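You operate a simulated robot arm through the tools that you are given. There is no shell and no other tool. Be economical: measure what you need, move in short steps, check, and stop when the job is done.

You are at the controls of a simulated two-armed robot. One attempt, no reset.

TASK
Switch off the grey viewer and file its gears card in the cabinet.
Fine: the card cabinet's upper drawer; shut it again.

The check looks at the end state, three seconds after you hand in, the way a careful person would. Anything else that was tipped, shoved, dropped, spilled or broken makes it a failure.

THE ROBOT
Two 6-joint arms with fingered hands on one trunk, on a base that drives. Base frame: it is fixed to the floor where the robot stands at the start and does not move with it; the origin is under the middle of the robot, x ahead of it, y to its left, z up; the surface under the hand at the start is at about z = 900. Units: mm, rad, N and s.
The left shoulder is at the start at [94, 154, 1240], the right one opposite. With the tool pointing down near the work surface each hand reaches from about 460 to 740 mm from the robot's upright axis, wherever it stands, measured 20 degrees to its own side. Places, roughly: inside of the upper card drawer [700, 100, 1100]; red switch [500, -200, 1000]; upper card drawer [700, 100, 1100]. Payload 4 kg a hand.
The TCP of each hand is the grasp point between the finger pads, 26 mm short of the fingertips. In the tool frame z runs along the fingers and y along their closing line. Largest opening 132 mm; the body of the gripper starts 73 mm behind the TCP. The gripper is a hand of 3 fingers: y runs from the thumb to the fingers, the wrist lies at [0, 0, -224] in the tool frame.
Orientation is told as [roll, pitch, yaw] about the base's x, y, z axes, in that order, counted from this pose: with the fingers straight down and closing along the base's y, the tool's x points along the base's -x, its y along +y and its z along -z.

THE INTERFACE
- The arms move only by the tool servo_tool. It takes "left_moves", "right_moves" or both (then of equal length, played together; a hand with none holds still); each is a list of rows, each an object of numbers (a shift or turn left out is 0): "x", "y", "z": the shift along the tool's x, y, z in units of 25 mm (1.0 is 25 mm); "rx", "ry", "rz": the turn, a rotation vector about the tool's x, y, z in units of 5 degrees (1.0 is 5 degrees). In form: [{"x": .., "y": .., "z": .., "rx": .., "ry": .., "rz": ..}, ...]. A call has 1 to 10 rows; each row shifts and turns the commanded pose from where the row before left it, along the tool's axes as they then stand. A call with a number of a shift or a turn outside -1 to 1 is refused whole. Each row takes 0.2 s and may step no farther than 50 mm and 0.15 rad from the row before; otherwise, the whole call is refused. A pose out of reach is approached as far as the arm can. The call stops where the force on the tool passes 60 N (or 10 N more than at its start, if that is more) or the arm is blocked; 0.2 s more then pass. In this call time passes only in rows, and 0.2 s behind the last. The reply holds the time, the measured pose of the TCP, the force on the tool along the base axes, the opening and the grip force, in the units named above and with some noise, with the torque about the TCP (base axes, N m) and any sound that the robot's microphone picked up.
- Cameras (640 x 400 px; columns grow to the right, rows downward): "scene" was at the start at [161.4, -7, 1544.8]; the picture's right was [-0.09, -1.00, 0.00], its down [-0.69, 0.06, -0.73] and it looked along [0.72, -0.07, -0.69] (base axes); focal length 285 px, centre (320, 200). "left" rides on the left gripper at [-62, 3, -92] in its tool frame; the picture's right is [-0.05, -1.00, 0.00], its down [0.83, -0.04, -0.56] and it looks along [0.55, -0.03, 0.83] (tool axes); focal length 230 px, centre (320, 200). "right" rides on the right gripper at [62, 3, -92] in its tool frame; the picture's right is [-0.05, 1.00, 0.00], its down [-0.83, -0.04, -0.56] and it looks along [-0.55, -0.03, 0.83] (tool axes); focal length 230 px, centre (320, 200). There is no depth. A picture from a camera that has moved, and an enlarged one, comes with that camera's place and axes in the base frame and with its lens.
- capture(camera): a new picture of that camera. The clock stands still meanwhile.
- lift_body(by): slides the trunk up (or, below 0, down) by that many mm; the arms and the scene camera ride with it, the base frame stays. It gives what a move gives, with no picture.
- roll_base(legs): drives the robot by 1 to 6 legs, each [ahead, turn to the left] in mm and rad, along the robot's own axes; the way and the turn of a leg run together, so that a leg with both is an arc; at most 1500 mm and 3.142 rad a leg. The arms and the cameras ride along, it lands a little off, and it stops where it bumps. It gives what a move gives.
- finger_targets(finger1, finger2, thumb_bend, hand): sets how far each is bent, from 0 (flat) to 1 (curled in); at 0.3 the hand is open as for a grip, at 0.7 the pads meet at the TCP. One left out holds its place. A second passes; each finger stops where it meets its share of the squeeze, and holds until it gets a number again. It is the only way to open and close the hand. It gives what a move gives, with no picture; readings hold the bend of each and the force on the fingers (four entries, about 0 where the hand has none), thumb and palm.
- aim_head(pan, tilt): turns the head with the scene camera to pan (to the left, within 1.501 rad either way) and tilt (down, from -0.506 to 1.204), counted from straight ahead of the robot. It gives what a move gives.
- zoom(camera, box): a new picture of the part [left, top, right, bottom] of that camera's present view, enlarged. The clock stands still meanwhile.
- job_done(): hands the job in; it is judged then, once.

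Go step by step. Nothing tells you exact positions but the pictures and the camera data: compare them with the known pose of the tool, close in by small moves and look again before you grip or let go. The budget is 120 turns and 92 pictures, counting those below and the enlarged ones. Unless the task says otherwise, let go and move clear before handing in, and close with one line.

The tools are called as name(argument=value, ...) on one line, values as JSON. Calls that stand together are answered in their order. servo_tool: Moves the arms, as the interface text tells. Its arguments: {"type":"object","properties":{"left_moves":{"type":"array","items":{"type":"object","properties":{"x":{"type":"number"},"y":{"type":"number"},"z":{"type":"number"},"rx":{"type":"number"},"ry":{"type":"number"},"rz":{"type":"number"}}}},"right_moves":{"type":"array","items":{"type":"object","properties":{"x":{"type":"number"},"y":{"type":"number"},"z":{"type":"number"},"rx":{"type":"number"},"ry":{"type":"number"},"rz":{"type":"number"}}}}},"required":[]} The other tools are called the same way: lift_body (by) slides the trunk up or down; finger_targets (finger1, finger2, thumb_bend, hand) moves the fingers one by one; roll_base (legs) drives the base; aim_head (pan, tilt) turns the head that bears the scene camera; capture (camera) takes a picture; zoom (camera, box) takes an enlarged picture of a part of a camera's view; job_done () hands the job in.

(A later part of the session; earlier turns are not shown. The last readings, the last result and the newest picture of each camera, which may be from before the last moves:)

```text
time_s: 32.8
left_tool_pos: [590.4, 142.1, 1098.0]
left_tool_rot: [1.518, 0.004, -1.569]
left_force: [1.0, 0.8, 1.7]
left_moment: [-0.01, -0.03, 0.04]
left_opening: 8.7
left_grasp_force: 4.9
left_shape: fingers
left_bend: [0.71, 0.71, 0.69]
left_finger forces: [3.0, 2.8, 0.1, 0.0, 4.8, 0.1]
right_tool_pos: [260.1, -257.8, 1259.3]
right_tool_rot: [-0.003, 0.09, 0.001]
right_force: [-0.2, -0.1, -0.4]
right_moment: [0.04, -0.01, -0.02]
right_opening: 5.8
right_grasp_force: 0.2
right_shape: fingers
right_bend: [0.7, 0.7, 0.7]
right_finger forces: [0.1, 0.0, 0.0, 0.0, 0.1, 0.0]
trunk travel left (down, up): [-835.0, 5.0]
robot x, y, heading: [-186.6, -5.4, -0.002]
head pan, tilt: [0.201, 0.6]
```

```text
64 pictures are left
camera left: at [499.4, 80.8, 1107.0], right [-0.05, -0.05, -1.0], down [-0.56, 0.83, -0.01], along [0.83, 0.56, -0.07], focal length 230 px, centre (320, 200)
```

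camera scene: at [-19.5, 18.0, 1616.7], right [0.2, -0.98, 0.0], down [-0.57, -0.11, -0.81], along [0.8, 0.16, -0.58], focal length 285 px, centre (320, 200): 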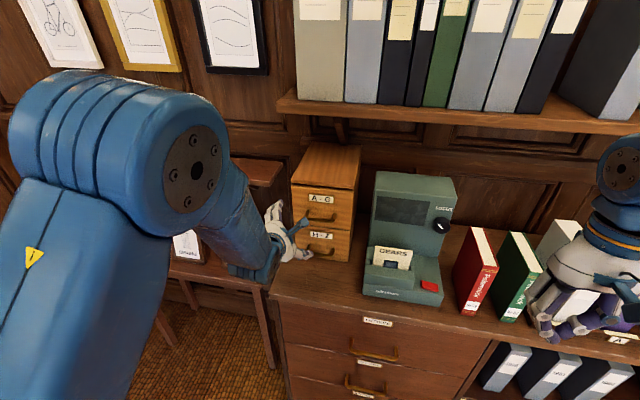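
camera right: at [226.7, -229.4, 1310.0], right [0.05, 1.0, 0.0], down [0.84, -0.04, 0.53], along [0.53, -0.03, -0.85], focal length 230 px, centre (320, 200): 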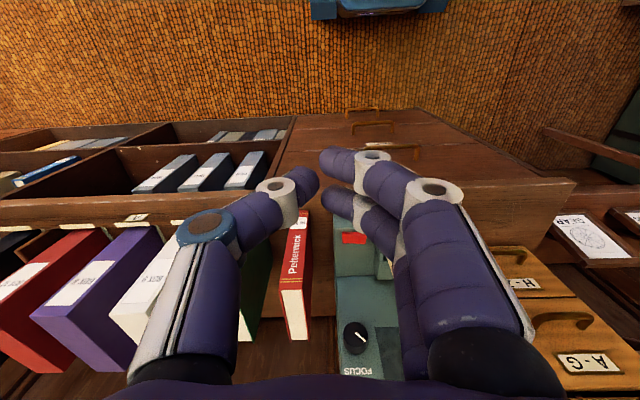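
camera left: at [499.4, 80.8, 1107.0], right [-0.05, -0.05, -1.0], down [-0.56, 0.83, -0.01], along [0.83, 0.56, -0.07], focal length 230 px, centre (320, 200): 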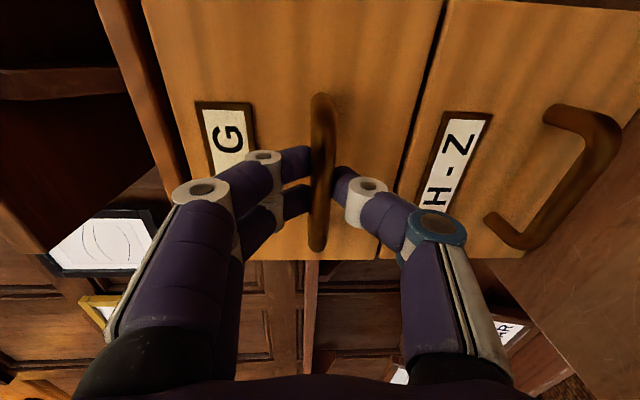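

Gripped, with the tips curling around the bar. Firm up a bit and pull gently.

finger_targets(hand="left", finger1=0.85, finger2=0.85, thumb_bend=0.85)

servo_tool(left_moves=[{"z": -0.3}, {"z": -0.4}, {"z": -0.4}, {"z": -0.4}])

capture(camera="left")

```text
time_s: 33.8
left_tool_pos: [590.4, 142.1, 1099.5]
left_tool_rot: [1.519, 0.0, -1.568]
left_force: [0.0, -0.2, 0.2]
left_moment: [0.0, 0.01, -0.02]
left_opening: 0.0
left_grasp_force: 0.1
left_shape: fingers
left_bend: [0.81, 0.81, 0.79]
left_finger forces: [0.0, 0.1, 0.0, 0.0, 0.1, 0.0]
right_tool_pos: [260.0, -257.4, 1258.5]
right_tool_rot: [-0.002, 0.09, 0.002]
right_force: [-0.6, 0.1, -0.3]
right_moment: [0.0, 0.01, -0.02]
right_opening: 5.3
right_grasp_force: 0.1
right_shape: fingers
right_bend: [0.7, 0.7, 0.7]
right_finger forces: [0.0, 0.0, 0.1, 0.0, 0.0, 0.0]
trunk travel left (down, up): [-835.0, 5.0]
robot x, y, heading: [-184.5, -0.3, -0.0]
head pan, tilt: [0.201, 0.6]
```

```text
time_s: 34.8
left_tool_pos: [553.7, 139.8, 1098.8]
left_tool_rot: [1.519, 0.0, -1.569]
left_force: [1.1, 0.8, -2.5]
left_moment: [0.02, -0.02, 0.0]
left_opening: 0.0
left_grasp_force: 0.1
left_shape: fingers
left_bend: [0.81, 0.81, 0.78]
left_finger forces: [0.1, 0.0, 0.1, 0.1, 0.1, 0.0]
right_tool_pos: [259.7, -257.3, 1258.4]
right_tool_rot: [-0.002, 0.09, 0.002]
right_force: [0.3, 0.9, -1.2]
right_moment: [-0.01, 0.03, 0.02]
right_opening: 5.5
right_grasp_force: 0.1
right_shape: fingers
right_bend: [0.7, 0.7, 0.7]
right_finger forces: [0.0, 0.1, 0.0, 0.0, 0.0, 0.0]
trunk travel left (down, up): [-835.0, 5.0]
robot x, y, heading: [-183.7, -1.6, -0.001]
head pan, tilt: [0.201, 0.6]
```

```text
63 pictures are left
camera left: at [462.4, 80.0, 1108.3], right [-0.05, -0.05, -1.0], down [-0.56, 0.83, -0.01], along [0.83, 0.56, -0.07], focal length 230 px, centre (320, 200)
```

left: 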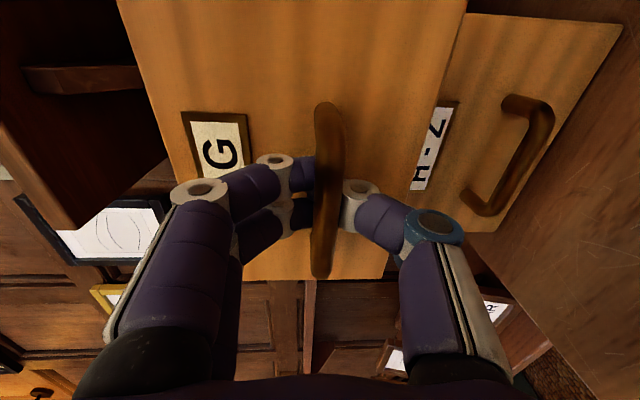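

The drawer is moving, hooked by the fingers. Continue pulling.

servo_tool(left_moves=[{"z": -0.6}, {"z": -0.6}, {"z": -0.6}, {"z": -0.6}, {"z": -0.6}, {"z": -0.6}, {"z": -0.6}])

capture(camera="scene")

```text
time_s: 36.4
left_tool_pos: [447.1, 153.2, 1104.1]
left_tool_rot: [1.512, -0.014, -1.541]
left_force: [0.6, -4.2, -5.0]
left_moment: [-0.06, -0.04, 0.02]
left_opening: 0.0
left_grasp_force: 2.4
left_shape: fingers
left_bend: [0.81, 0.81, 0.79]
left_finger forces: [0.0, 0.1, 0.0, 0.0, 4.6, 0.0]
right_tool_pos: [259.9, -258.5, 1258.2]
right_tool_rot: [-0.002, 0.09, 0.003]
right_force: [0.0, -0.3, 0.3]
right_moment: [0.0, -0.02, -0.01]
right_opening: 5.4
right_grasp_force: 0.1
right_shape: fingers
right_bend: [0.7, 0.7, 0.7]
right_finger forces: [0.1, 0.0, 0.0, 0.1, 0.0, 0.0]
trunk travel left (down, up): [-835.0, 5.0]
robot x, y, heading: [-183.4, -0.2, -0.004]
head pan, tilt: [0.201, 0.6]
```

```text
62 pictures are left
camera scene: at [-20.2, 17.5, 1616.9], right [0.2, -0.98, 0.0], down [-0.57, -0.11, -0.81], along [0.8, 0.16, -0.58], focal length 285 px, centre (320, 200)
```

scene: 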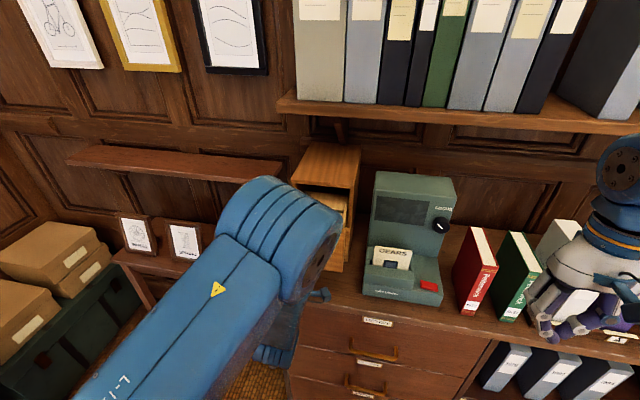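

zoom(camera="scene", box=[270, 130, 410, 300])

capture(camera="left")

```text
2.35 times, centred on (340, 215) of scene
camera zoom: at [-20.2, 17.5, 1616.9], right [0.2, -0.98, 0.0], down [-0.57, -0.11, -0.81], along [0.8, 0.16, -0.58], focal length 671 px, centre (273, 165)
```

zoom: 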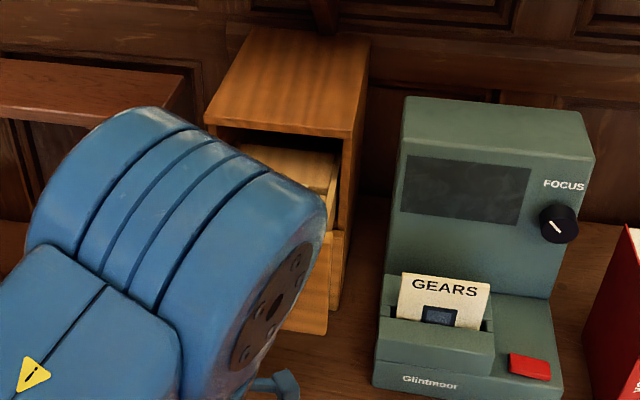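

```text
60 pictures are left
camera left: at [358.7, 89.6, 1113.6], right [-0.06, -0.07, -1.0], down [-0.58, 0.81, -0.02], along [0.81, 0.58, -0.09], focal length 230 px, centre (320, 200)
```

left: 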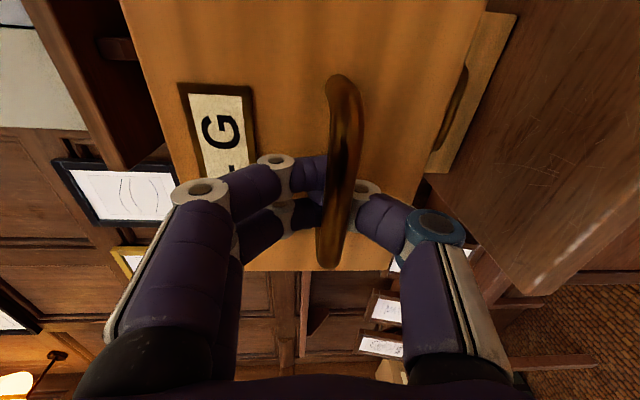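

Drawer open about 135 mm. Release the handle and back away with the base so I can look inside.

finger_targets(hand="left", finger1=0.5, finger2=0.5, thumb_bend=0.5)

capture(camera="left")

```text
time_s: 37.4
left_tool_pos: [449.5, 153.7, 1104.0]
left_tool_rot: [1.512, -0.017, -1.54]
left_force: [-0.7, 0.1, -0.3]
left_moment: [0.0, -0.01, 0.0]
left_opening: 66.4
left_grasp_force: 0.9
left_shape: fingers
left_bend: [0.51, 0.5, 0.5]
left_finger forces: [1.2, 0.0, 0.0, 0.0, 0.0, 0.0]
right_tool_pos: [259.7, -257.4, 1257.5]
right_tool_rot: [-0.002, 0.09, 0.002]
right_force: [1.2, 0.0, 0.4]
right_moment: [0.02, 0.03, 0.0]
right_opening: 5.4
right_grasp_force: 0.1
right_shape: fingers
right_bend: [0.7, 0.7, 0.7]
right_finger forces: [0.1, 0.1, 0.1, 0.0, 0.0, 0.0]
trunk travel left (down, up): [-835.0, 5.0]
robot x, y, heading: [-185.0, 1.5, -0.002]
head pan, tilt: [0.201, 0.6]
```

```text
59 pictures are left
camera left: at [359.8, 90.0, 1114.9], right [-0.05, -0.07, -1.0], down [-0.58, 0.81, -0.02], along [0.81, 0.58, -0.08], focal length 230 px, centre (320, 200)
```

left: 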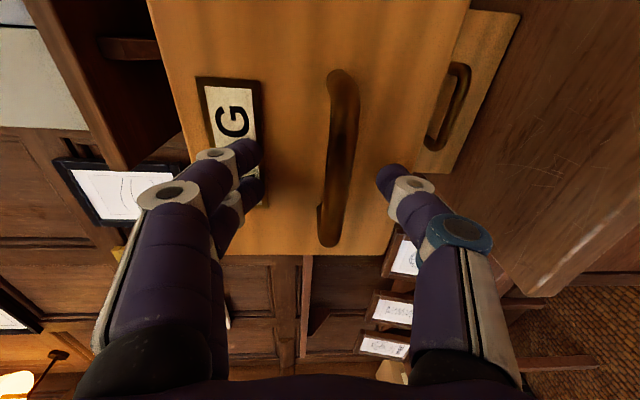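

roll_base(legs=[[-100, 0]])

servo_tool(left_moves=[{"rx": 1}, {"rx": 1}, {"rx": 1}, {"rx": 1}, {"rx": 1}])

capture(camera="scene")

```text
time_s: 38.6
left_tool_pos: [347.8, 137.1, 1103.4]
left_tool_rot: [1.516, 0.001, -1.577]
left_force: [-1.0, 0.2, 0.1]
left_moment: [0.01, 0.02, 0.01]
left_opening: 67.5
left_grasp_force: 0.1
left_shape: fingers
left_bend: [0.5, 0.5, 0.5]
left_finger forces: [0.0, 0.0, 0.0, 0.0, 0.0, 0.1]
right_tool_pos: [161.2, -258.5, 1289.6]
right_tool_rot: [-0.003, 0.005, 0.001]
right_force: [-0.5, 0.3, -0.8]
right_moment: [0.01, -0.05, -0.02]
right_opening: 5.8
right_grasp_force: 0.1
right_shape: fingers
right_bend: [0.7, 0.7, 0.7]
right_finger forces: [0.1, 0.0, 0.1, 0.1, 0.0, 0.0]
trunk travel left (down, up): [-835.0, 5.0]
robot x, y, heading: [-286.1, 2.6, -0.001]
head pan, tilt: [0.201, 0.6]
```

```text
time_s: 40.0
left_tool_pos: [293.5, 171.8, 1028.3]
left_tool_rot: [0.915, -0.075, -1.478]
left_force: [-0.1, 0.3, 0.1]
left_moment: [0.01, 0.02, -0.01]
left_opening: 67.9
left_grasp_force: 0.1
left_shape: fingers
left_bend: [0.5, 0.5, 0.5]
left_finger forces: [0.0, 0.0, 0.1, 0.0, 0.0, 0.0]
left hand out of reach, approached as far as the arm can: row 2
right_tool_pos: [131.4, -258.7, 1238.2]
right_tool_rot: [-0.002, 0.159, 0.002]
right_force: [0.2, -0.2, 0.4]
right_moment: [-0.02, 0.0, 0.04]
right_opening: 5.5
right_grasp_force: 0.1
right_shape: fingers
right_bend: [0.7, 0.7, 0.7]
right_finger forces: [0.0, 0.1, 0.0, 0.0, 0.0, 0.1]
trunk travel left (down, up): [-835.0, 5.0]
robot x, y, heading: [-288.2, -0.8, -0.003]
head pan, tilt: [0.201, 0.6]
stopped in row 5 (left hand): the arm was blocked; the commanded pose is now the measured one
```

```text
58 pictures are left
camera scene: at [-122.6, 17.7, 1616.7], right [0.2, -0.98, 0.0], down [-0.57, -0.11, -0.81], along [0.8, 0.16, -0.58], focal length 285 px, centre (320, 200)
```

scene: 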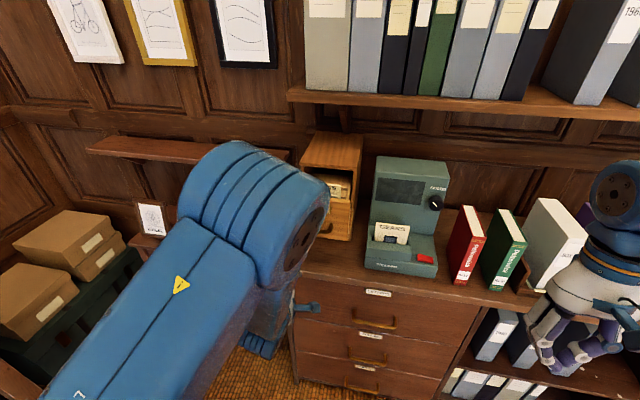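

The left arm can stay folded; the right hand will handle the card. I'll turn the base left 0.3 rad and drive in, so both card and drawer sit well for the right hand.

roll_base(legs=[[0, 0.3], [200, 0]])

aim_head(pan=-0.3, tilt=0.75)

capture(camera="scene")

```text
time_s: 42.6
left_tool_pos: [412.9, 400.1, 1040.4]
left_tool_rot: [0.942, -0.088, -1.171]
left_force: [-0.1, 0.0, -0.4]
left_moment: [-0.03, 0.0, 0.02]
left_opening: 67.6
left_grasp_force: 0.1
left_shape: fingers
left_bend: [0.5, 0.5, 0.5]
left_finger forces: [0.0, 0.0, 0.0, 0.1, 0.0, 0.0]
right_tool_pos: [387.9, -58.2, 1250.1]
right_tool_rot: [-0.004, 0.134, 0.304]
right_force: [0.0, 0.1, 0.2]
right_moment: [-0.02, -0.02, 0.02]
right_opening: 5.6
right_grasp_force: 0.0
right_shape: fingers
right_bend: [0.7, 0.7, 0.7]
right_finger forces: [0.0, 0.0, 0.0, 0.1, 0.0, 0.0]
trunk travel left (down, up): [-835.0, 5.0]
robot x, y, heading: [-96.5, 58.4, 0.3]
head pan, tilt: [0.201, 0.6]
```

```text
time_s: 43.5
left_tool_pos: [391.1, 402.1, 1042.9]
left_tool_rot: [0.936, -0.12, -1.133]
left_force: [0.7, -0.5, 0.7]
left_moment: [0.01, -0.03, 0.01]
left_opening: 67.7
left_grasp_force: 0.1
left_shape: fingers
left_bend: [0.5, 0.5, 0.5]
left_finger forces: [0.1, 0.1, 0.1, 0.1, 0.0, 0.0]
right_tool_pos: [362.6, -66.6, 1229.4]
right_tool_rot: [-0.004, 0.201, 0.303]
right_force: [0.5, 0.3, -0.4]
right_moment: [0.0, 0.02, 0.01]
right_opening: 5.5
right_grasp_force: 0.0
right_shape: fingers
right_bend: [0.7, 0.7, 0.7]
right_finger forces: [0.0, 0.0, 0.1, 0.0, 0.0, 0.1]
trunk travel left (down, up): [-835.0, 5.0]
robot x, y, heading: [-94.8, 59.1, 0.3]
head pan, tilt: [-0.3, 0.75]
```

```text
57 pictures are left
camera scene: at [60.2, 83.9, 1604.0], right [0.0, -1.0, 0.01], down [-0.69, 0.0, -0.72], along [0.72, 0.0, -0.69], focal length 285 px, centre (320, 200)
```

scene: 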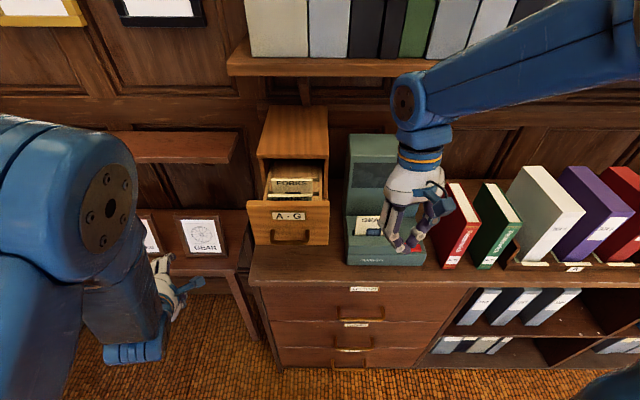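

zoom(camera="scene", box=[235, 95, 355, 250])

zoom(camera="scene", box=[255, 150, 335, 220])

```text
2.58 times, centred on (295, 172) of scene
camera zoom: at [60.2, 83.9, 1604.0], right [0.0, -1.0, 0.01], down [-0.69, 0.0, -0.72], along [0.72, 0.0, -0.69], focal length 736 px, centre (384, 271)
```

zoom: 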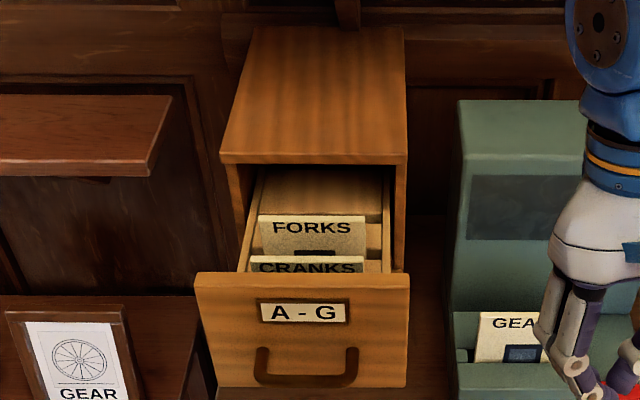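

```text
5.71 times, centred on (295, 185) of scene
camera zoom: at [60.2, 83.9, 1604.0], right [0.0, -1.0, 0.01], down [-0.69, 0.0, -0.72], along [0.72, 0.0, -0.69], focal length 1629 px, centre (463, 286)
```

zoom: 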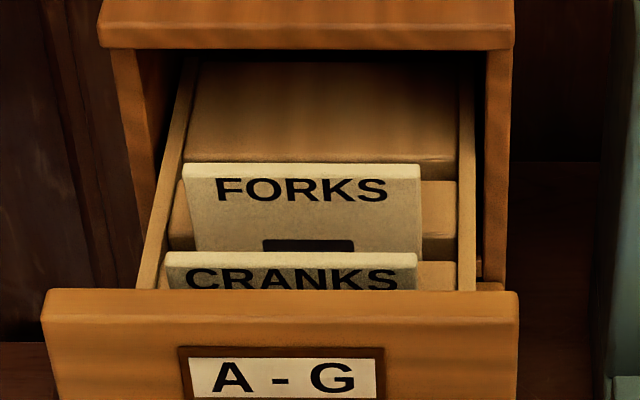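

The upper drawer holds CRANKS and FORKS cards in slots; GEARS belongs behind FORKS. I'll bring the right hand's camera over the drawer to see the slots.

servo_tool(right_moves=[{"z": -0.7, "ry": -0.4}, {"z": -0.7, "ry": -0.4}, {"z": -0.7, "ry": -0.4, "x": -0.4, "y": 0.5}, {"ry": -0.4, "x": -0.6, "y": 0.8}, {"ry": -0.4, "x": -0.6, "y": 0.8}, {"ry": -0.4, "x": -0.6, "y": 0.8}, {"x": -0.6, "y": 0.8}, {"x": -0.6, "y": 0.8}, {"x": -0.5, "y": 0.7}, {"x": -0.4, "y": 0.6}])

capture(camera="right")

capture(camera="scene")

```text
time_s: 45.7
left_tool_pos: [394.6, 404.7, 1047.6]
left_tool_rot: [0.946, -0.124, -1.13]
left_force: [0.5, -1.4, -0.3]
left_moment: [0.03, 0.0, 0.02]
left_opening: 67.8
left_grasp_force: 0.2
left_shape: fingers
left_bend: [0.5, 0.5, 0.5]
left_finger forces: [0.0, 0.0, 0.0, 0.0, 0.1, 0.0]
right_tool_pos: [470.0, 118.4, 1299.5]
right_tool_rot: [-0.004, -0.094, 0.3]
right_force: [0.5, 1.9, -0.6]
right_moment: [0.0, -0.05, 0.01]
right_opening: 5.5
right_grasp_force: 0.0
right_shape: fingers
right_bend: [0.7, 0.7, 0.7]
right_finger forces: [0.0, 0.0, 0.0, 0.1, 0.0, 0.0]
right hand out of reach, approached as far as the arm can: row 1, 2, 3
trunk travel left (down, up): [-835.0, 5.0]
robot x, y, heading: [-98.9, 59.8, 0.298]
head pan, tilt: [-0.3, 0.75]
```

```text
54 pictures are left
camera right: at [402.6, 101.3, 1383.7], right [-0.25, 0.97, 0.0], down [0.75, 0.19, 0.63], along [0.61, 0.16, -0.78], focal length 230 px, centre (320, 200)
```

right: 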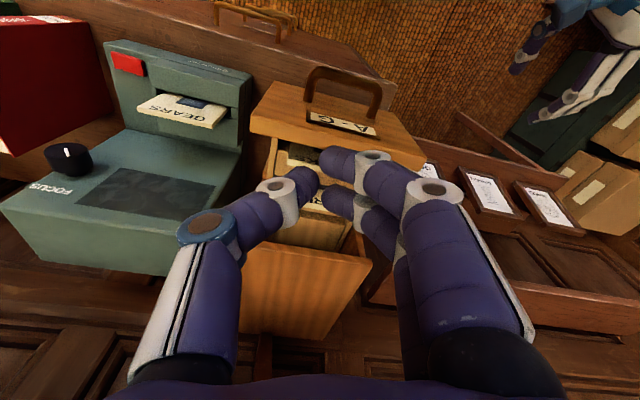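

```text
53 pictures are left
camera scene: at [61.2, 85.2, 1603.8], right [0.0, -1.0, 0.01], down [-0.7, 0.0, -0.72], along [0.72, -0.01, -0.7], focal length 285 px, centre (320, 200)
```

scene: 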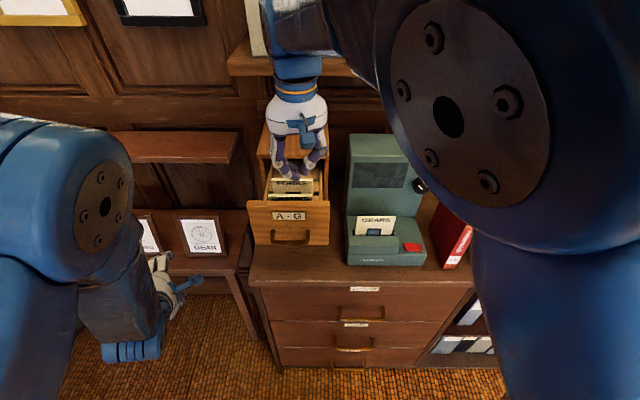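

Open the right hand so its camera can see into the drawer.

finger_targets(hand="right", finger1=0.3, finger2=0.3, thumb_bend=0.3)

zoom(camera="right", box=[210, 60, 430, 270])

zoom(camera="scene", box=[240, 140, 340, 220])

```text
time_s: 46.7
left_tool_pos: [393.9, 403.3, 1049.4]
left_tool_rot: [0.948, -0.125, -1.13]
left_force: [1.4, -0.4, -0.1]
left_moment: [0.0, 0.0, -0.01]
left_opening: 67.7
left_grasp_force: 0.0
left_shape: fingers
left_bend: [0.5, 0.5, 0.5]
left_finger forces: [0.0, 0.1, 0.0, 0.0, 0.0, 0.0]
right_tool_pos: [467.8, 116.6, 1300.3]
right_tool_rot: [-0.002, -0.094, 0.302]
right_force: [-0.6, 0.4, 0.6]
right_moment: [0.01, 0.0, 0.02]
right_opening: 134.1
right_grasp_force: 0.1
right_shape: fingers
right_bend: [0.3, 0.3, 0.3]
right_finger forces: [0.0, 0.1, 0.0, 0.0, 0.0, 0.0]
trunk travel left (down, up): [-835.0, 5.0]
robot x, y, heading: [-98.0, 57.8, 0.297]
head pan, tilt: [-0.3, 0.75]
```

```text
1.90 times, centred on (320, 165) of right
camera zoom: at [402.0, 100.0, 1384.1], right [-0.25, 0.97, 0.0], down [0.75, 0.19, 0.63], along [0.61, 0.16, -0.78], focal length 438 px, centre (320, 267)
```

zoom: 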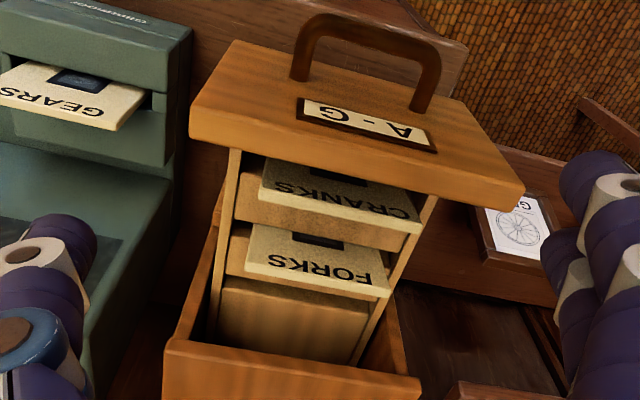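

```text
5.00 times, centred on (290, 180) of scene
camera zoom: at [60.4, 84.1, 1603.9], right [0.0, -1.0, 0.01], down [-0.7, 0.0, -0.72], along [0.72, -0.01, -0.7], focal length 1425 px, centre (470, 300)
```

zoom: 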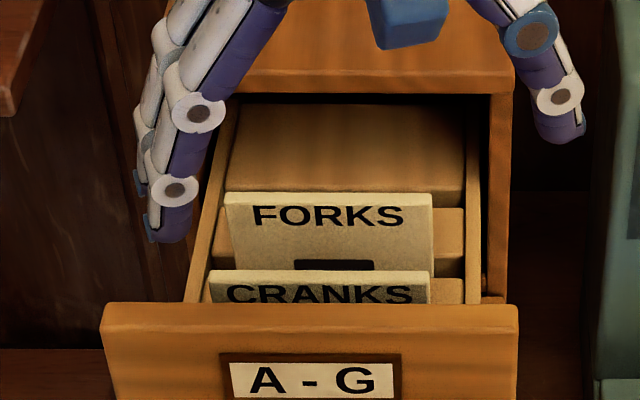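

zoom(camera="right", box=[270, 130, 370, 210])

zoom(camera="scene", box=[270, 155, 340, 205])

```text
5.00 times, centred on (320, 170) of right
camera zoom: at [402.0, 100.0, 1384.1], right [-0.25, 0.97, 0.0], down [0.75, 0.19, 0.63], along [0.61, 0.16, -0.78], focal length 1150 px, centre (320, 350)
```

zoom: 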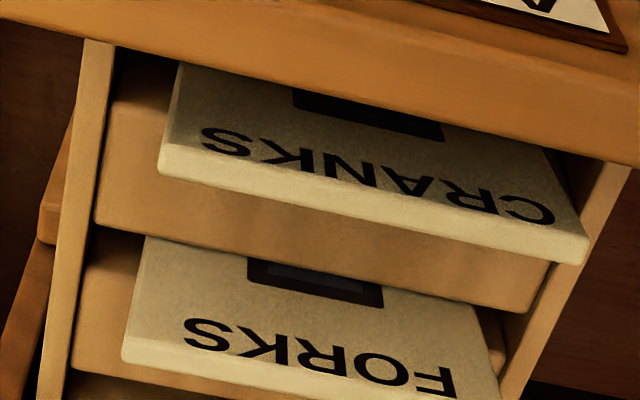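

```text
8.00 times, centred on (305, 180) of scene
camera zoom: at [60.4, 84.1, 1603.9], right [0.0, -1.0, 0.01], down [-0.7, 0.0, -0.72], along [0.72, -0.01, -0.7], focal length 2280 px, centre (440, 360)
```

zoom: 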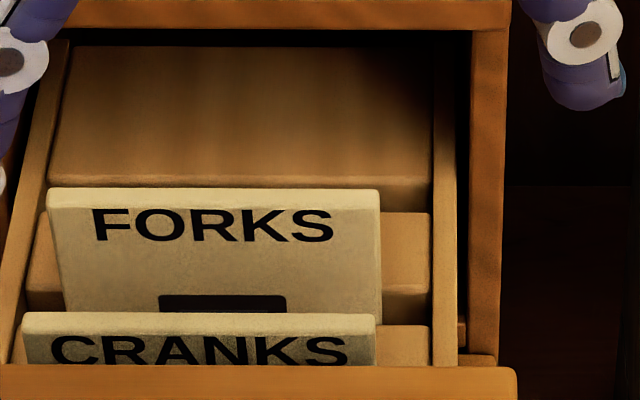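

There's an empty slot behind FORKS, but it lies right at the cabinet front, so the drawer must come out further. I'll turn the right hand 90° so it closes along x, both to pinch the drawer front's top edge and later the card.

servo_tool(right_moves=[{"ry": 1, "rz": -1}, {"rz": -1}, {"rz": -1}, {"rz": -1}, {"rz": -1}, {"rz": -1}, {"rz": -1}, {"rz": -1}, {"rz": -1}, {"rz": -1}])

servo_tool(right_moves=[{"rz": -1}, {"rz": -1}, {"rz": -1}, {"rz": -1}, {"rz": -0.55}])

capture(camera="right")

capture(camera="scene")

```text
time_s: 48.9
left_tool_pos: [394.0, 404.6, 1049.8]
left_tool_rot: [0.949, -0.123, -1.131]
left_force: [-0.7, 0.5, -0.7]
left_moment: [0.0, 0.03, 0.0]
left_opening: 67.6
left_grasp_force: 0.0
left_shape: fingers
left_bend: [0.5, 0.5, 0.5]
left_finger forces: [0.1, 0.1, 0.1, 0.1, 0.0, 0.0]
right_tool_pos: [469.1, 117.6, 1299.4]
right_tool_rot: [-0.011, 0.002, 1.176]
right_force: [-0.4, -0.3, -0.3]
right_moment: [-0.02, -0.04, 0.05]
right_opening: 134.2
right_grasp_force: 0.0
right_shape: fingers
right_bend: [0.3, 0.3, 0.3]
right_finger forces: [0.1, 0.0, 0.0, 0.0, 0.0, 0.1]
trunk travel left (down, up): [-835.0, 5.0]
robot x, y, heading: [-99.3, 55.1, 0.294]
head pan, tilt: [-0.3, 0.75]
```

```text
time_s: 50.1
left_tool_pos: [393.7, 404.7, 1050.8]
left_tool_rot: [0.947, -0.128, -1.13]
left_force: [0.1, -0.3, -0.7]
left_moment: [-0.01, 0.04, 0.01]
left_opening: 67.7
left_grasp_force: 0.0
left_shape: fingers
left_bend: [0.5, 0.5, 0.5]
left_finger forces: [0.1, 0.0, 0.1, 0.0, 0.1, 0.0]
right_tool_pos: [468.5, 116.3, 1300.7]
right_tool_rot: [-0.011, 0.005, 1.573]
right_force: [-0.5, -0.4, 0.7]
right_moment: [0.01, -0.02, -0.02]
right_opening: 134.1
right_grasp_force: 0.0
right_shape: fingers
right_bend: [0.3, 0.3, 0.3]
right_finger forces: [0.1, 0.0, 0.0, 0.0, 0.0, 0.0]
trunk travel left (down, up): [-835.0, 5.0]
robot x, y, heading: [-97.9, 56.1, 0.297]
head pan, tilt: [-0.3, 0.75]
```

```text
48 pictures are left
camera right: at [465.3, 56.0, 1390.9], right [-1.0, 0.05, -0.01], down [0.04, 0.83, 0.55], along [0.04, 0.55, -0.83], focal length 230 px, centre (320, 200)
```

right: 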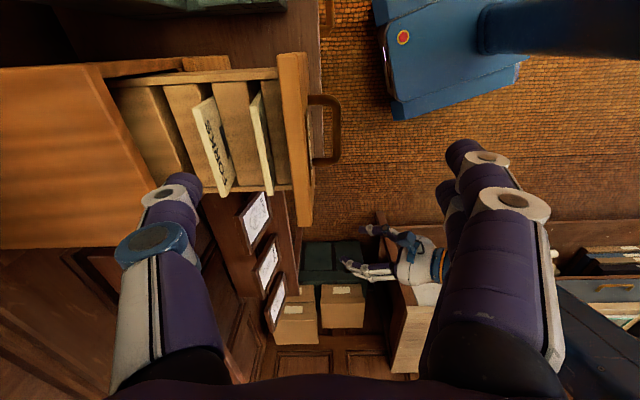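

```text
47 pictures are left
camera scene: at [60.7, 84.1, 1603.9], right [0.0, -1.0, 0.01], down [-0.7, 0.0, -0.72], along [0.72, -0.01, -0.7], focal length 285 px, centre (320, 200)
```

scene: 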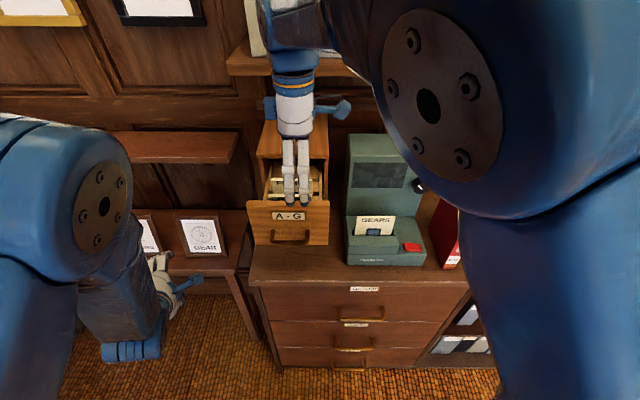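

Excellent side view. Zooming in on the drawer.

zoom(camera="right", box=[90, 40, 350, 210])

```text
2.35 times, centred on (220, 125) of right
camera zoom: at [465.3, 56.0, 1390.9], right [-1.0, 0.05, -0.01], down [0.04, 0.83, 0.55], along [0.04, 0.55, -0.83], focal length 541 px, centre (555, 376)
```

zoom: 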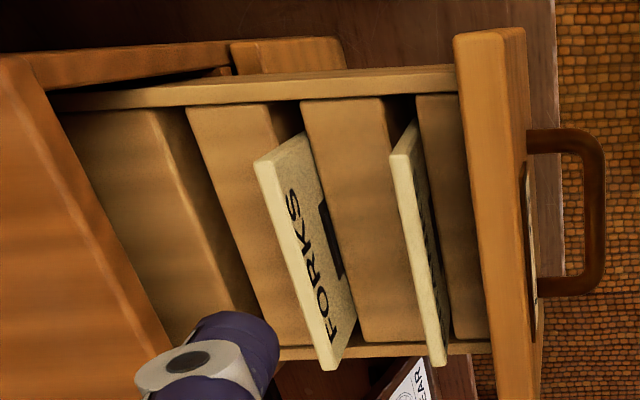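

Slots are clear now: CRANKS ≈x540, FORKS ≈592, empty slot ≈643 (pitch ~51.6). The front panel is centred on x≈498 with its top at z≈1172; I'll pinch its top edge.

finger_targets(hand="right", finger1=0.59, finger2=0.59, thumb_bend=0.59)

servo_tool(right_moves=[{"x": -0.4, "y": -0.4, "z": 0.7}, {"x": -0.4, "y": -0.4, "z": 0.7}, {"x": -0.36, "y": -0.38, "z": 0.7}, {"z": 0.7}])

capture(camera="right")

zoom(camera="scene", box=[235, 130, 355, 250])

```text
time_s: 51.1
left_tool_pos: [394.1, 404.4, 1049.7]
left_tool_rot: [0.946, -0.126, -1.13]
left_force: [-0.6, -0.1, -0.1]
left_moment: [0.02, 0.0, 0.03]
left_opening: 67.6
left_grasp_force: 0.1
left_shape: fingers
left_bend: [0.5, 0.5, 0.5]
left_finger forces: [0.0, 0.1, 0.0, 0.0, 0.0, 0.0]
right_tool_pos: [468.9, 117.2, 1299.9]
right_tool_rot: [-0.01, 0.006, 1.572]
right_force: [-0.8, 0.2, -0.4]
right_moment: [-0.01, 0.01, -0.04]
right_opening: 38.7
right_grasp_force: 0.2
right_shape: fingers
right_bend: [0.59, 0.59, 0.59]
right_finger forces: [0.0, 0.0, 0.0, 0.0, 0.0, 0.0]
trunk travel left (down, up): [-835.0, 5.0]
robot x, y, heading: [-100.5, 56.9, 0.3]
head pan, tilt: [-0.3, 0.75]
```

```text
time_s: 52.1
left_tool_pos: [394.3, 403.2, 1049.8]
left_tool_rot: [0.949, -0.125, -1.131]
left_force: [0.5, -0.3, 0.2]
left_moment: [-0.01, -0.02, 0.0]
left_opening: 67.4
left_grasp_force: 0.1
left_shape: fingers
left_bend: [0.5, 0.5, 0.5]
left_finger forces: [0.0, 0.1, 0.1, 0.0, 0.1, 0.0]
right_tool_pos: [499.7, 145.8, 1230.8]
right_tool_rot: [-0.01, 0.004, 1.567]
right_force: [0.5, 0.5, 0.3]
right_moment: [-0.01, 0.02, 0.03]
right_opening: 38.6
right_grasp_force: 0.1
right_shape: fingers
right_bend: [0.59, 0.59, 0.59]
right_finger forces: [0.0, 0.1, 0.0, 0.1, 0.0, 0.1]
trunk travel left (down, up): [-835.0, 5.0]
robot x, y, heading: [-100.3, 57.5, 0.296]
head pan, tilt: [-0.3, 0.75]
```

```text
45 pictures are left
camera right: at [495.2, 84.5, 1320.9], right [-1.0, 0.05, -0.01], down [0.04, 0.83, 0.55], along [0.04, 0.55, -0.83], focal length 230 px, centre (320, 200)
```

right: 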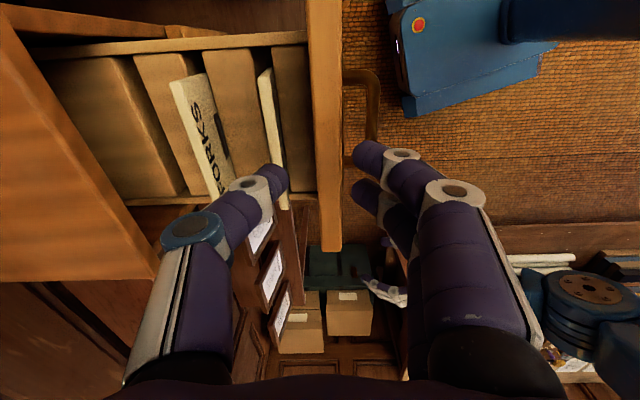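

```text
3.33 times, centred on (295, 190) of scene
camera zoom: at [60.8, 84.0, 1603.9], right [0.0, -1.0, 0.01], down [-0.7, 0.0, -0.72], along [0.72, -0.01, -0.7], focal length 950 px, centre (403, 233)
```

zoom: 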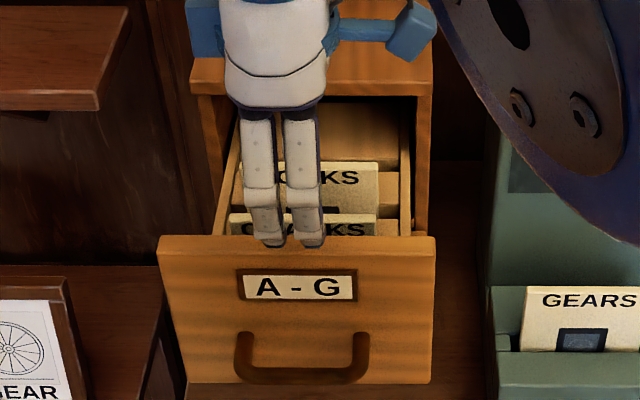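

Aligned over the panel. Descend so that only ~12 mm of fingertips straddle its top.

servo_tool(right_moves=[{"z": 0.5}, {"z": 0.5}, {"z": 0.5}, {"z": 0.3}])

capture(camera="right")

zoom(camera="scene", box=[235, 130, 355, 250])

```text
time_s: 53.1
left_tool_pos: [389.5, 403.6, 1053.7]
left_tool_rot: [0.955, -0.127, -1.131]
left_force: [0.3, -0.4, -0.8]
left_moment: [-0.06, -0.02, 0.01]
left_opening: 67.9
left_grasp_force: 0.1
left_shape: fingers
left_bend: [0.5, 0.5, 0.5]
left_finger forces: [0.1, 0.0, 0.0, 0.0, 0.1, 0.0]
right_tool_pos: [496.3, 144.7, 1197.3]
right_tool_rot: [-0.027, -0.011, 1.56]
right_force: [1.3, -1.8, 40.0]
right_moment: [-0.15, -1.2, -0.02]
right_opening: 37.8
right_grasp_force: 19.6
right_shape: fingers
right_bend: [0.59, 0.59, 0.62]
right_finger forces: [0.7, 0.8, 0.1, 0.1, 38.6, 0.0]
trunk travel left (down, up): [-835.0, 5.0]
robot x, y, heading: [-95.3, 59.2, 0.3]
head pan, tilt: [-0.3, 0.75]
```

```text
43 pictures are left
camera right: at [491.8, 81.7, 1286.9], right [-1.0, 0.06, -0.03], down [0.03, 0.82, 0.57], along [0.06, 0.56, -0.82], focal length 230 px, centre (320, 200)
```

right: 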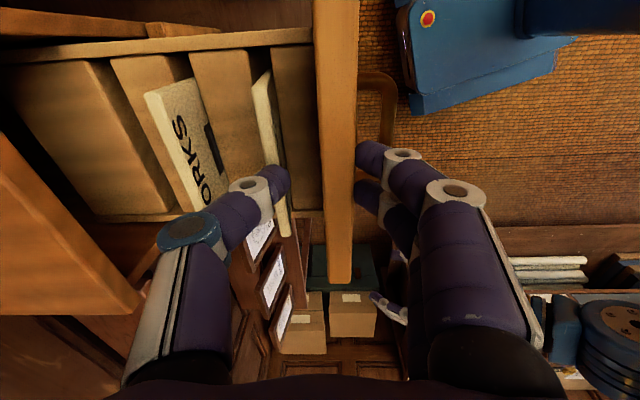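

```text
3.33 times, centred on (295, 190) of scene
camera zoom: at [51.7, 83.4, 1605.6], right [0.0, -1.0, 0.01], down [-0.69, 0.0, -0.72], along [0.72, 0.0, -0.69], focal length 950 px, centre (403, 233)
```

zoom: 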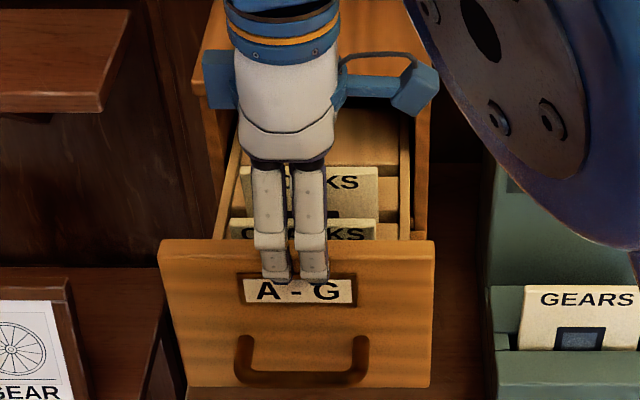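

The thumb is pressing on something (38 N, likely the CRANKS card's top). Back up right away and re-check.

servo_tool(right_moves=[{"z": -0.6}, {"z": -0.6}])

capture(camera="right")

zoom(camera="scene", box=[235, 130, 355, 250])

```text
time_s: 53.7
left_tool_pos: [395.0, 402.9, 1048.7]
left_tool_rot: [0.948, -0.125, -1.128]
left_force: [0.8, 0.2, 0.2]
left_moment: [-0.01, 0.02, 0.03]
left_opening: 67.9
left_grasp_force: 0.1
left_shape: fingers
left_bend: [0.5, 0.5, 0.5]
left_finger forces: [0.0, 0.1, 0.1, 0.1, 0.0, 0.0]
right_tool_pos: [499.4, 142.9, 1211.2]
right_tool_rot: [-0.001, 0.004, 1.565]
right_force: [0.1, -0.6, -0.7]
right_moment: [0.01, 0.0, 0.0]
right_opening: 38.8
right_grasp_force: 0.0
right_shape: fingers
right_bend: [0.59, 0.59, 0.59]
right_finger forces: [0.0, 0.0, 0.0, 0.0, 0.1, 0.0]
trunk travel left (down, up): [-835.0, 5.0]
robot x, y, heading: [-99.3, 57.1, 0.292]
head pan, tilt: [-0.3, 0.75]
```

```text
41 pictures are left
camera right: at [495.8, 81.0, 1303.0], right [-1.0, 0.06, 0.0], down [0.05, 0.83, 0.55], along [0.03, 0.55, -0.83], focal length 230 px, centre (320, 200)
```

right: 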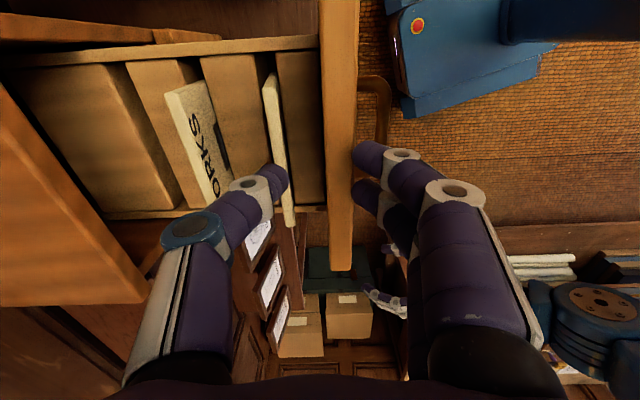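

```text
3.33 times, centred on (295, 190) of scene
camera zoom: at [62.4, 83.1, 1603.2], right [0.0, -1.0, 0.01], down [-0.7, 0.0, -0.72], along [0.72, 0.0, -0.7], focal length 950 px, centre (403, 233)
```

zoom: 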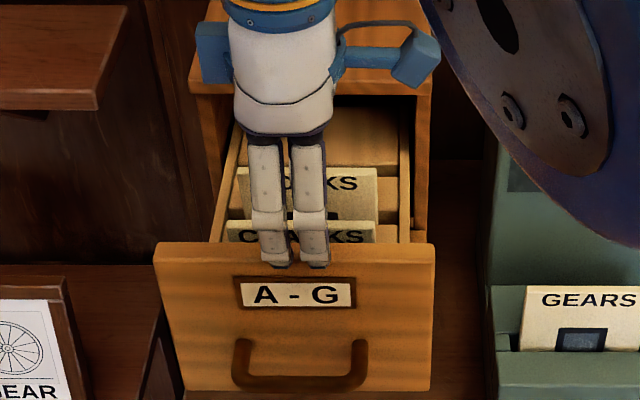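

The drawer slid out ~9 mm; the panel is now centred near x≈488. Shift over, narrow the hand and try again.

finger_targets(hand="right", finger1=0.61, finger2=0.61, thumb_bend=0.61)

servo_tool(right_moves=[{"y": 0.44}, {"z": 0.3}, {"z": 0.3}])

capture(camera="right")

```text
time_s: 54.7
left_tool_pos: [394.2, 404.7, 1049.5]
left_tool_rot: [0.947, -0.125, -1.13]
left_force: [-0.1, 0.7, 1.3]
left_moment: [0.03, -0.02, 0.0]
left_opening: 68.2
left_grasp_force: 0.1
left_shape: fingers
left_bend: [0.5, 0.5, 0.5]
left_finger forces: [0.1, 0.0, 0.1, 0.0, 0.1, 0.0]
right_tool_pos: [499.5, 143.9, 1216.3]
right_tool_rot: [-0.011, 0.001, 1.569]
right_force: [0.1, -0.2, 0.8]
right_moment: [0.02, -0.04, 0.01]
right_opening: 32.5
right_grasp_force: 0.0
right_shape: fingers
right_bend: [0.61, 0.61, 0.61]
right_finger forces: [0.0, 0.1, 0.0, 0.0, 0.1, 0.0]
trunk travel left (down, up): [-835.0, 5.0]
robot x, y, heading: [-97.4, 62.2, 0.299]
head pan, tilt: [-0.3, 0.75]
```

```text
time_s: 55.5
left_tool_pos: [395.2, 404.3, 1049.2]
left_tool_rot: [0.946, -0.123, -1.13]
left_force: [0.2, 0.3, -0.5]
left_moment: [0.01, -0.05, -0.01]
left_opening: 67.8
left_grasp_force: 0.2
left_shape: fingers
left_bend: [0.5, 0.5, 0.5]
left_finger forces: [0.1, 0.0, 0.1, 0.1, 0.0, 0.0]
right_tool_pos: [494.7, 141.2, 1208.1]
right_tool_rot: [-0.018, -0.017, 1.557]
right_force: [-0.2, 0.8, 0.2]
right_moment: [0.0, 0.02, -0.01]
right_opening: 32.1
right_grasp_force: 0.1
right_shape: fingers
right_bend: [0.61, 0.61, 0.61]
right_finger forces: [0.0, 0.1, 0.0, 0.0, 0.0, 0.0]
trunk travel left (down, up): [-835.0, 5.0]
robot x, y, heading: [-97.4, 58.9, 0.298]
head pan, tilt: [-0.3, 0.75]
```

```text
39 pictures are left
camera right: at [488.8, 79.1, 1298.1], right [-1.0, 0.07, -0.02], down [0.04, 0.82, 0.57], along [0.05, 0.57, -0.82], focal length 230 px, centre (320, 200)
```

right: 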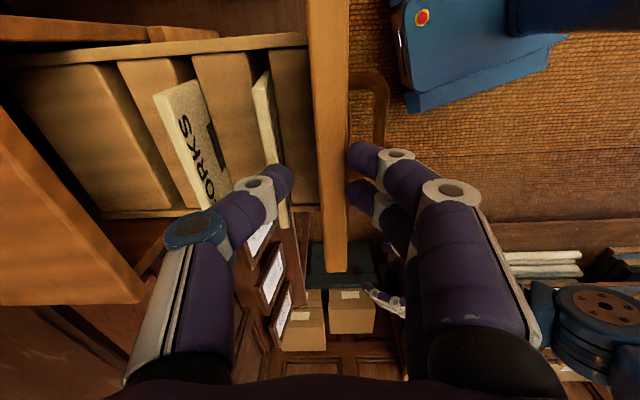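

servo_tool(right_moves=[{"y": 0.25}, {"y": 0.1}])

capture(camera="right")

```text
time_s: 56.1
left_tool_pos: [394.6, 403.3, 1049.2]
left_tool_rot: [0.949, -0.126, -1.133]
left_force: [0.4, -1.4, 0.1]
left_moment: [-0.03, -0.02, -0.01]
left_opening: 67.9
left_grasp_force: 0.0
left_shape: fingers
left_bend: [0.5, 0.5, 0.5]
left_finger forces: [0.0, 0.0, 0.0, 0.1, 0.0, 0.0]
right_tool_pos: [484.4, 138.9, 1198.5]
right_tool_rot: [0.01, -0.022, 1.549]
right_force: [0.8, 0.8, 0.0]
right_moment: [-0.03, 0.04, -0.02]
right_opening: 32.1
right_grasp_force: 0.0
right_shape: fingers
right_bend: [0.61, 0.61, 0.61]
right_finger forces: [0.1, 0.1, 0.1, 0.0, 0.1, 0.0]
trunk travel left (down, up): [-835.0, 5.0]
robot x, y, heading: [-101.2, 63.2, 0.295]
head pan, tilt: [-0.3, 0.75]
```

```text
38 pictures are left
camera right: at [481.2, 75.6, 1288.0], right [-1.0, 0.07, 0.01], down [0.07, 0.82, 0.57], along [0.03, 0.57, -0.82], focal length 230 px, centre (320, 200)
```

right: 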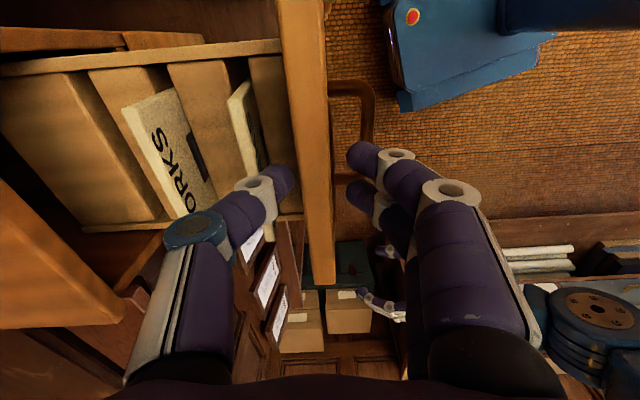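

servo_tool(right_moves=[{"y": -0.12}, {"z": 0.2}, {"z": 0.2}])

capture(camera="right")

```text
time_s: 56.9
left_tool_pos: [394.4, 404.4, 1051.2]
left_tool_rot: [0.948, -0.126, -1.131]
left_force: [-0.3, 0.8, 0.1]
left_moment: [-0.02, 0.0, 0.0]
left_opening: 67.7
left_grasp_force: 0.0
left_shape: fingers
left_bend: [0.5, 0.5, 0.5]
left_finger forces: [0.1, 0.1, 0.0, 0.0, 0.1, 0.1]
right_tool_pos: [489.6, 141.1, 1197.9]
right_tool_rot: [-0.014, -0.026, 1.549]
right_force: [-0.5, -0.5, 0.0]
right_moment: [-0.01, 0.01, 0.02]
right_opening: 32.2
right_grasp_force: 0.0
right_shape: fingers
right_bend: [0.61, 0.61, 0.61]
right_finger forces: [0.0, 0.0, 0.0, 0.0, 0.0, 0.1]
trunk travel left (down, up): [-835.0, 5.0]
robot x, y, heading: [-99.1, 57.3, 0.302]
head pan, tilt: [-0.3, 0.75]
```

```text
37 pictures are left
camera right: at [483.7, 76.6, 1288.2], right [-1.0, 0.07, -0.01], down [0.05, 0.81, 0.58], along [0.05, 0.58, -0.82], focal length 230 px, centre (320, 200)
```

right: 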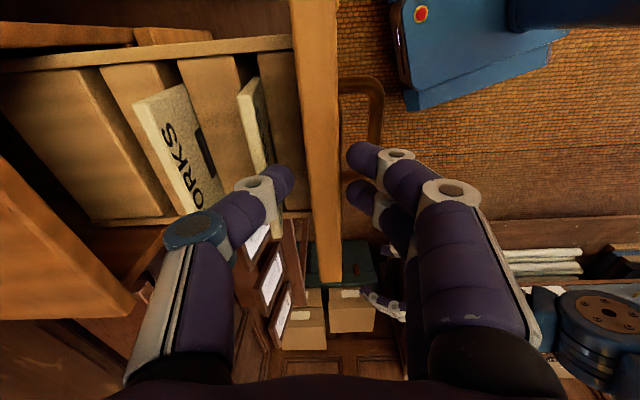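

Now centred. Descend a little more.

servo_tool(right_moves=[{"z": 0.2}, {"z": 0.2}, {}])

finger_targets(hand="right", finger1=0.7, finger2=0.7, thumb_bend=0.7)

capture(camera="right")

```text
time_s: 57.7
left_tool_pos: [393.5, 404.3, 1049.7]
left_tool_rot: [0.947, -0.126, -1.132]
left_force: [-0.5, 0.1, 0.0]
left_moment: [0.04, -0.03, 0.01]
left_opening: 67.9
left_grasp_force: 0.0
left_shape: fingers
left_bend: [0.5, 0.5, 0.5]
left_finger forces: [0.0, 0.0, 0.0, 0.0, 0.0, 0.0]
right_tool_pos: [488.6, 139.7, 1189.3]
right_tool_rot: [-0.014, -0.029, 1.547]
right_force: [0.0, 0.5, -1.3]
right_moment: [-0.01, -0.03, -0.02]
right_opening: 32.2
right_grasp_force: 0.1
right_shape: fingers
right_bend: [0.61, 0.61, 0.61]
right_finger forces: [0.0, 0.0, 0.0, 0.0, 0.1, 0.0]
trunk travel left (down, up): [-835.0, 5.0]
robot x, y, heading: [-99.1, 61.4, 0.299]
head pan, tilt: [-0.3, 0.75]
```

```text
time_s: 58.7
left_tool_pos: [392.9, 404.8, 1051.3]
left_tool_rot: [0.949, -0.123, -1.13]
left_force: [0.4, -0.3, -1.1]
left_moment: [-0.01, 0.0, -0.04]
left_opening: 67.6
left_grasp_force: 0.0
left_shape: fingers
left_bend: [0.5, 0.5, 0.5]
left_finger forces: [0.1, 0.1, 0.0, 0.0, 0.0, 0.0]
right_tool_pos: [486.9, 139.0, 1186.7]
right_tool_rot: [-0.007, -0.028, 1.547]
right_force: [0.8, 1.7, 9.8]
right_moment: [0.05, -0.06, 0.03]
right_opening: 17.3
right_grasp_force: 7.9
right_shape: fingers
right_bend: [0.67, 0.67, 0.68]
right_finger forces: [3.6, 3.8, 0.0, 0.1, 8.6, 0.1]
trunk travel left (down, up): [-835.0, 5.0]
robot x, y, heading: [-97.2, 59.3, 0.299]
head pan, tilt: [-0.3, 0.75]
```

```text
36 pictures are left
camera right: at [483.1, 75.2, 1275.5], right [-1.0, 0.08, 0.0], down [0.06, 0.81, 0.58], along [0.05, 0.58, -0.82], focal length 230 px, centre (320, 200)
```

right: 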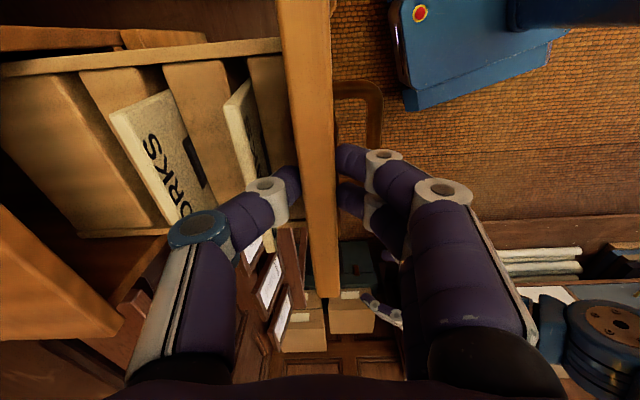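

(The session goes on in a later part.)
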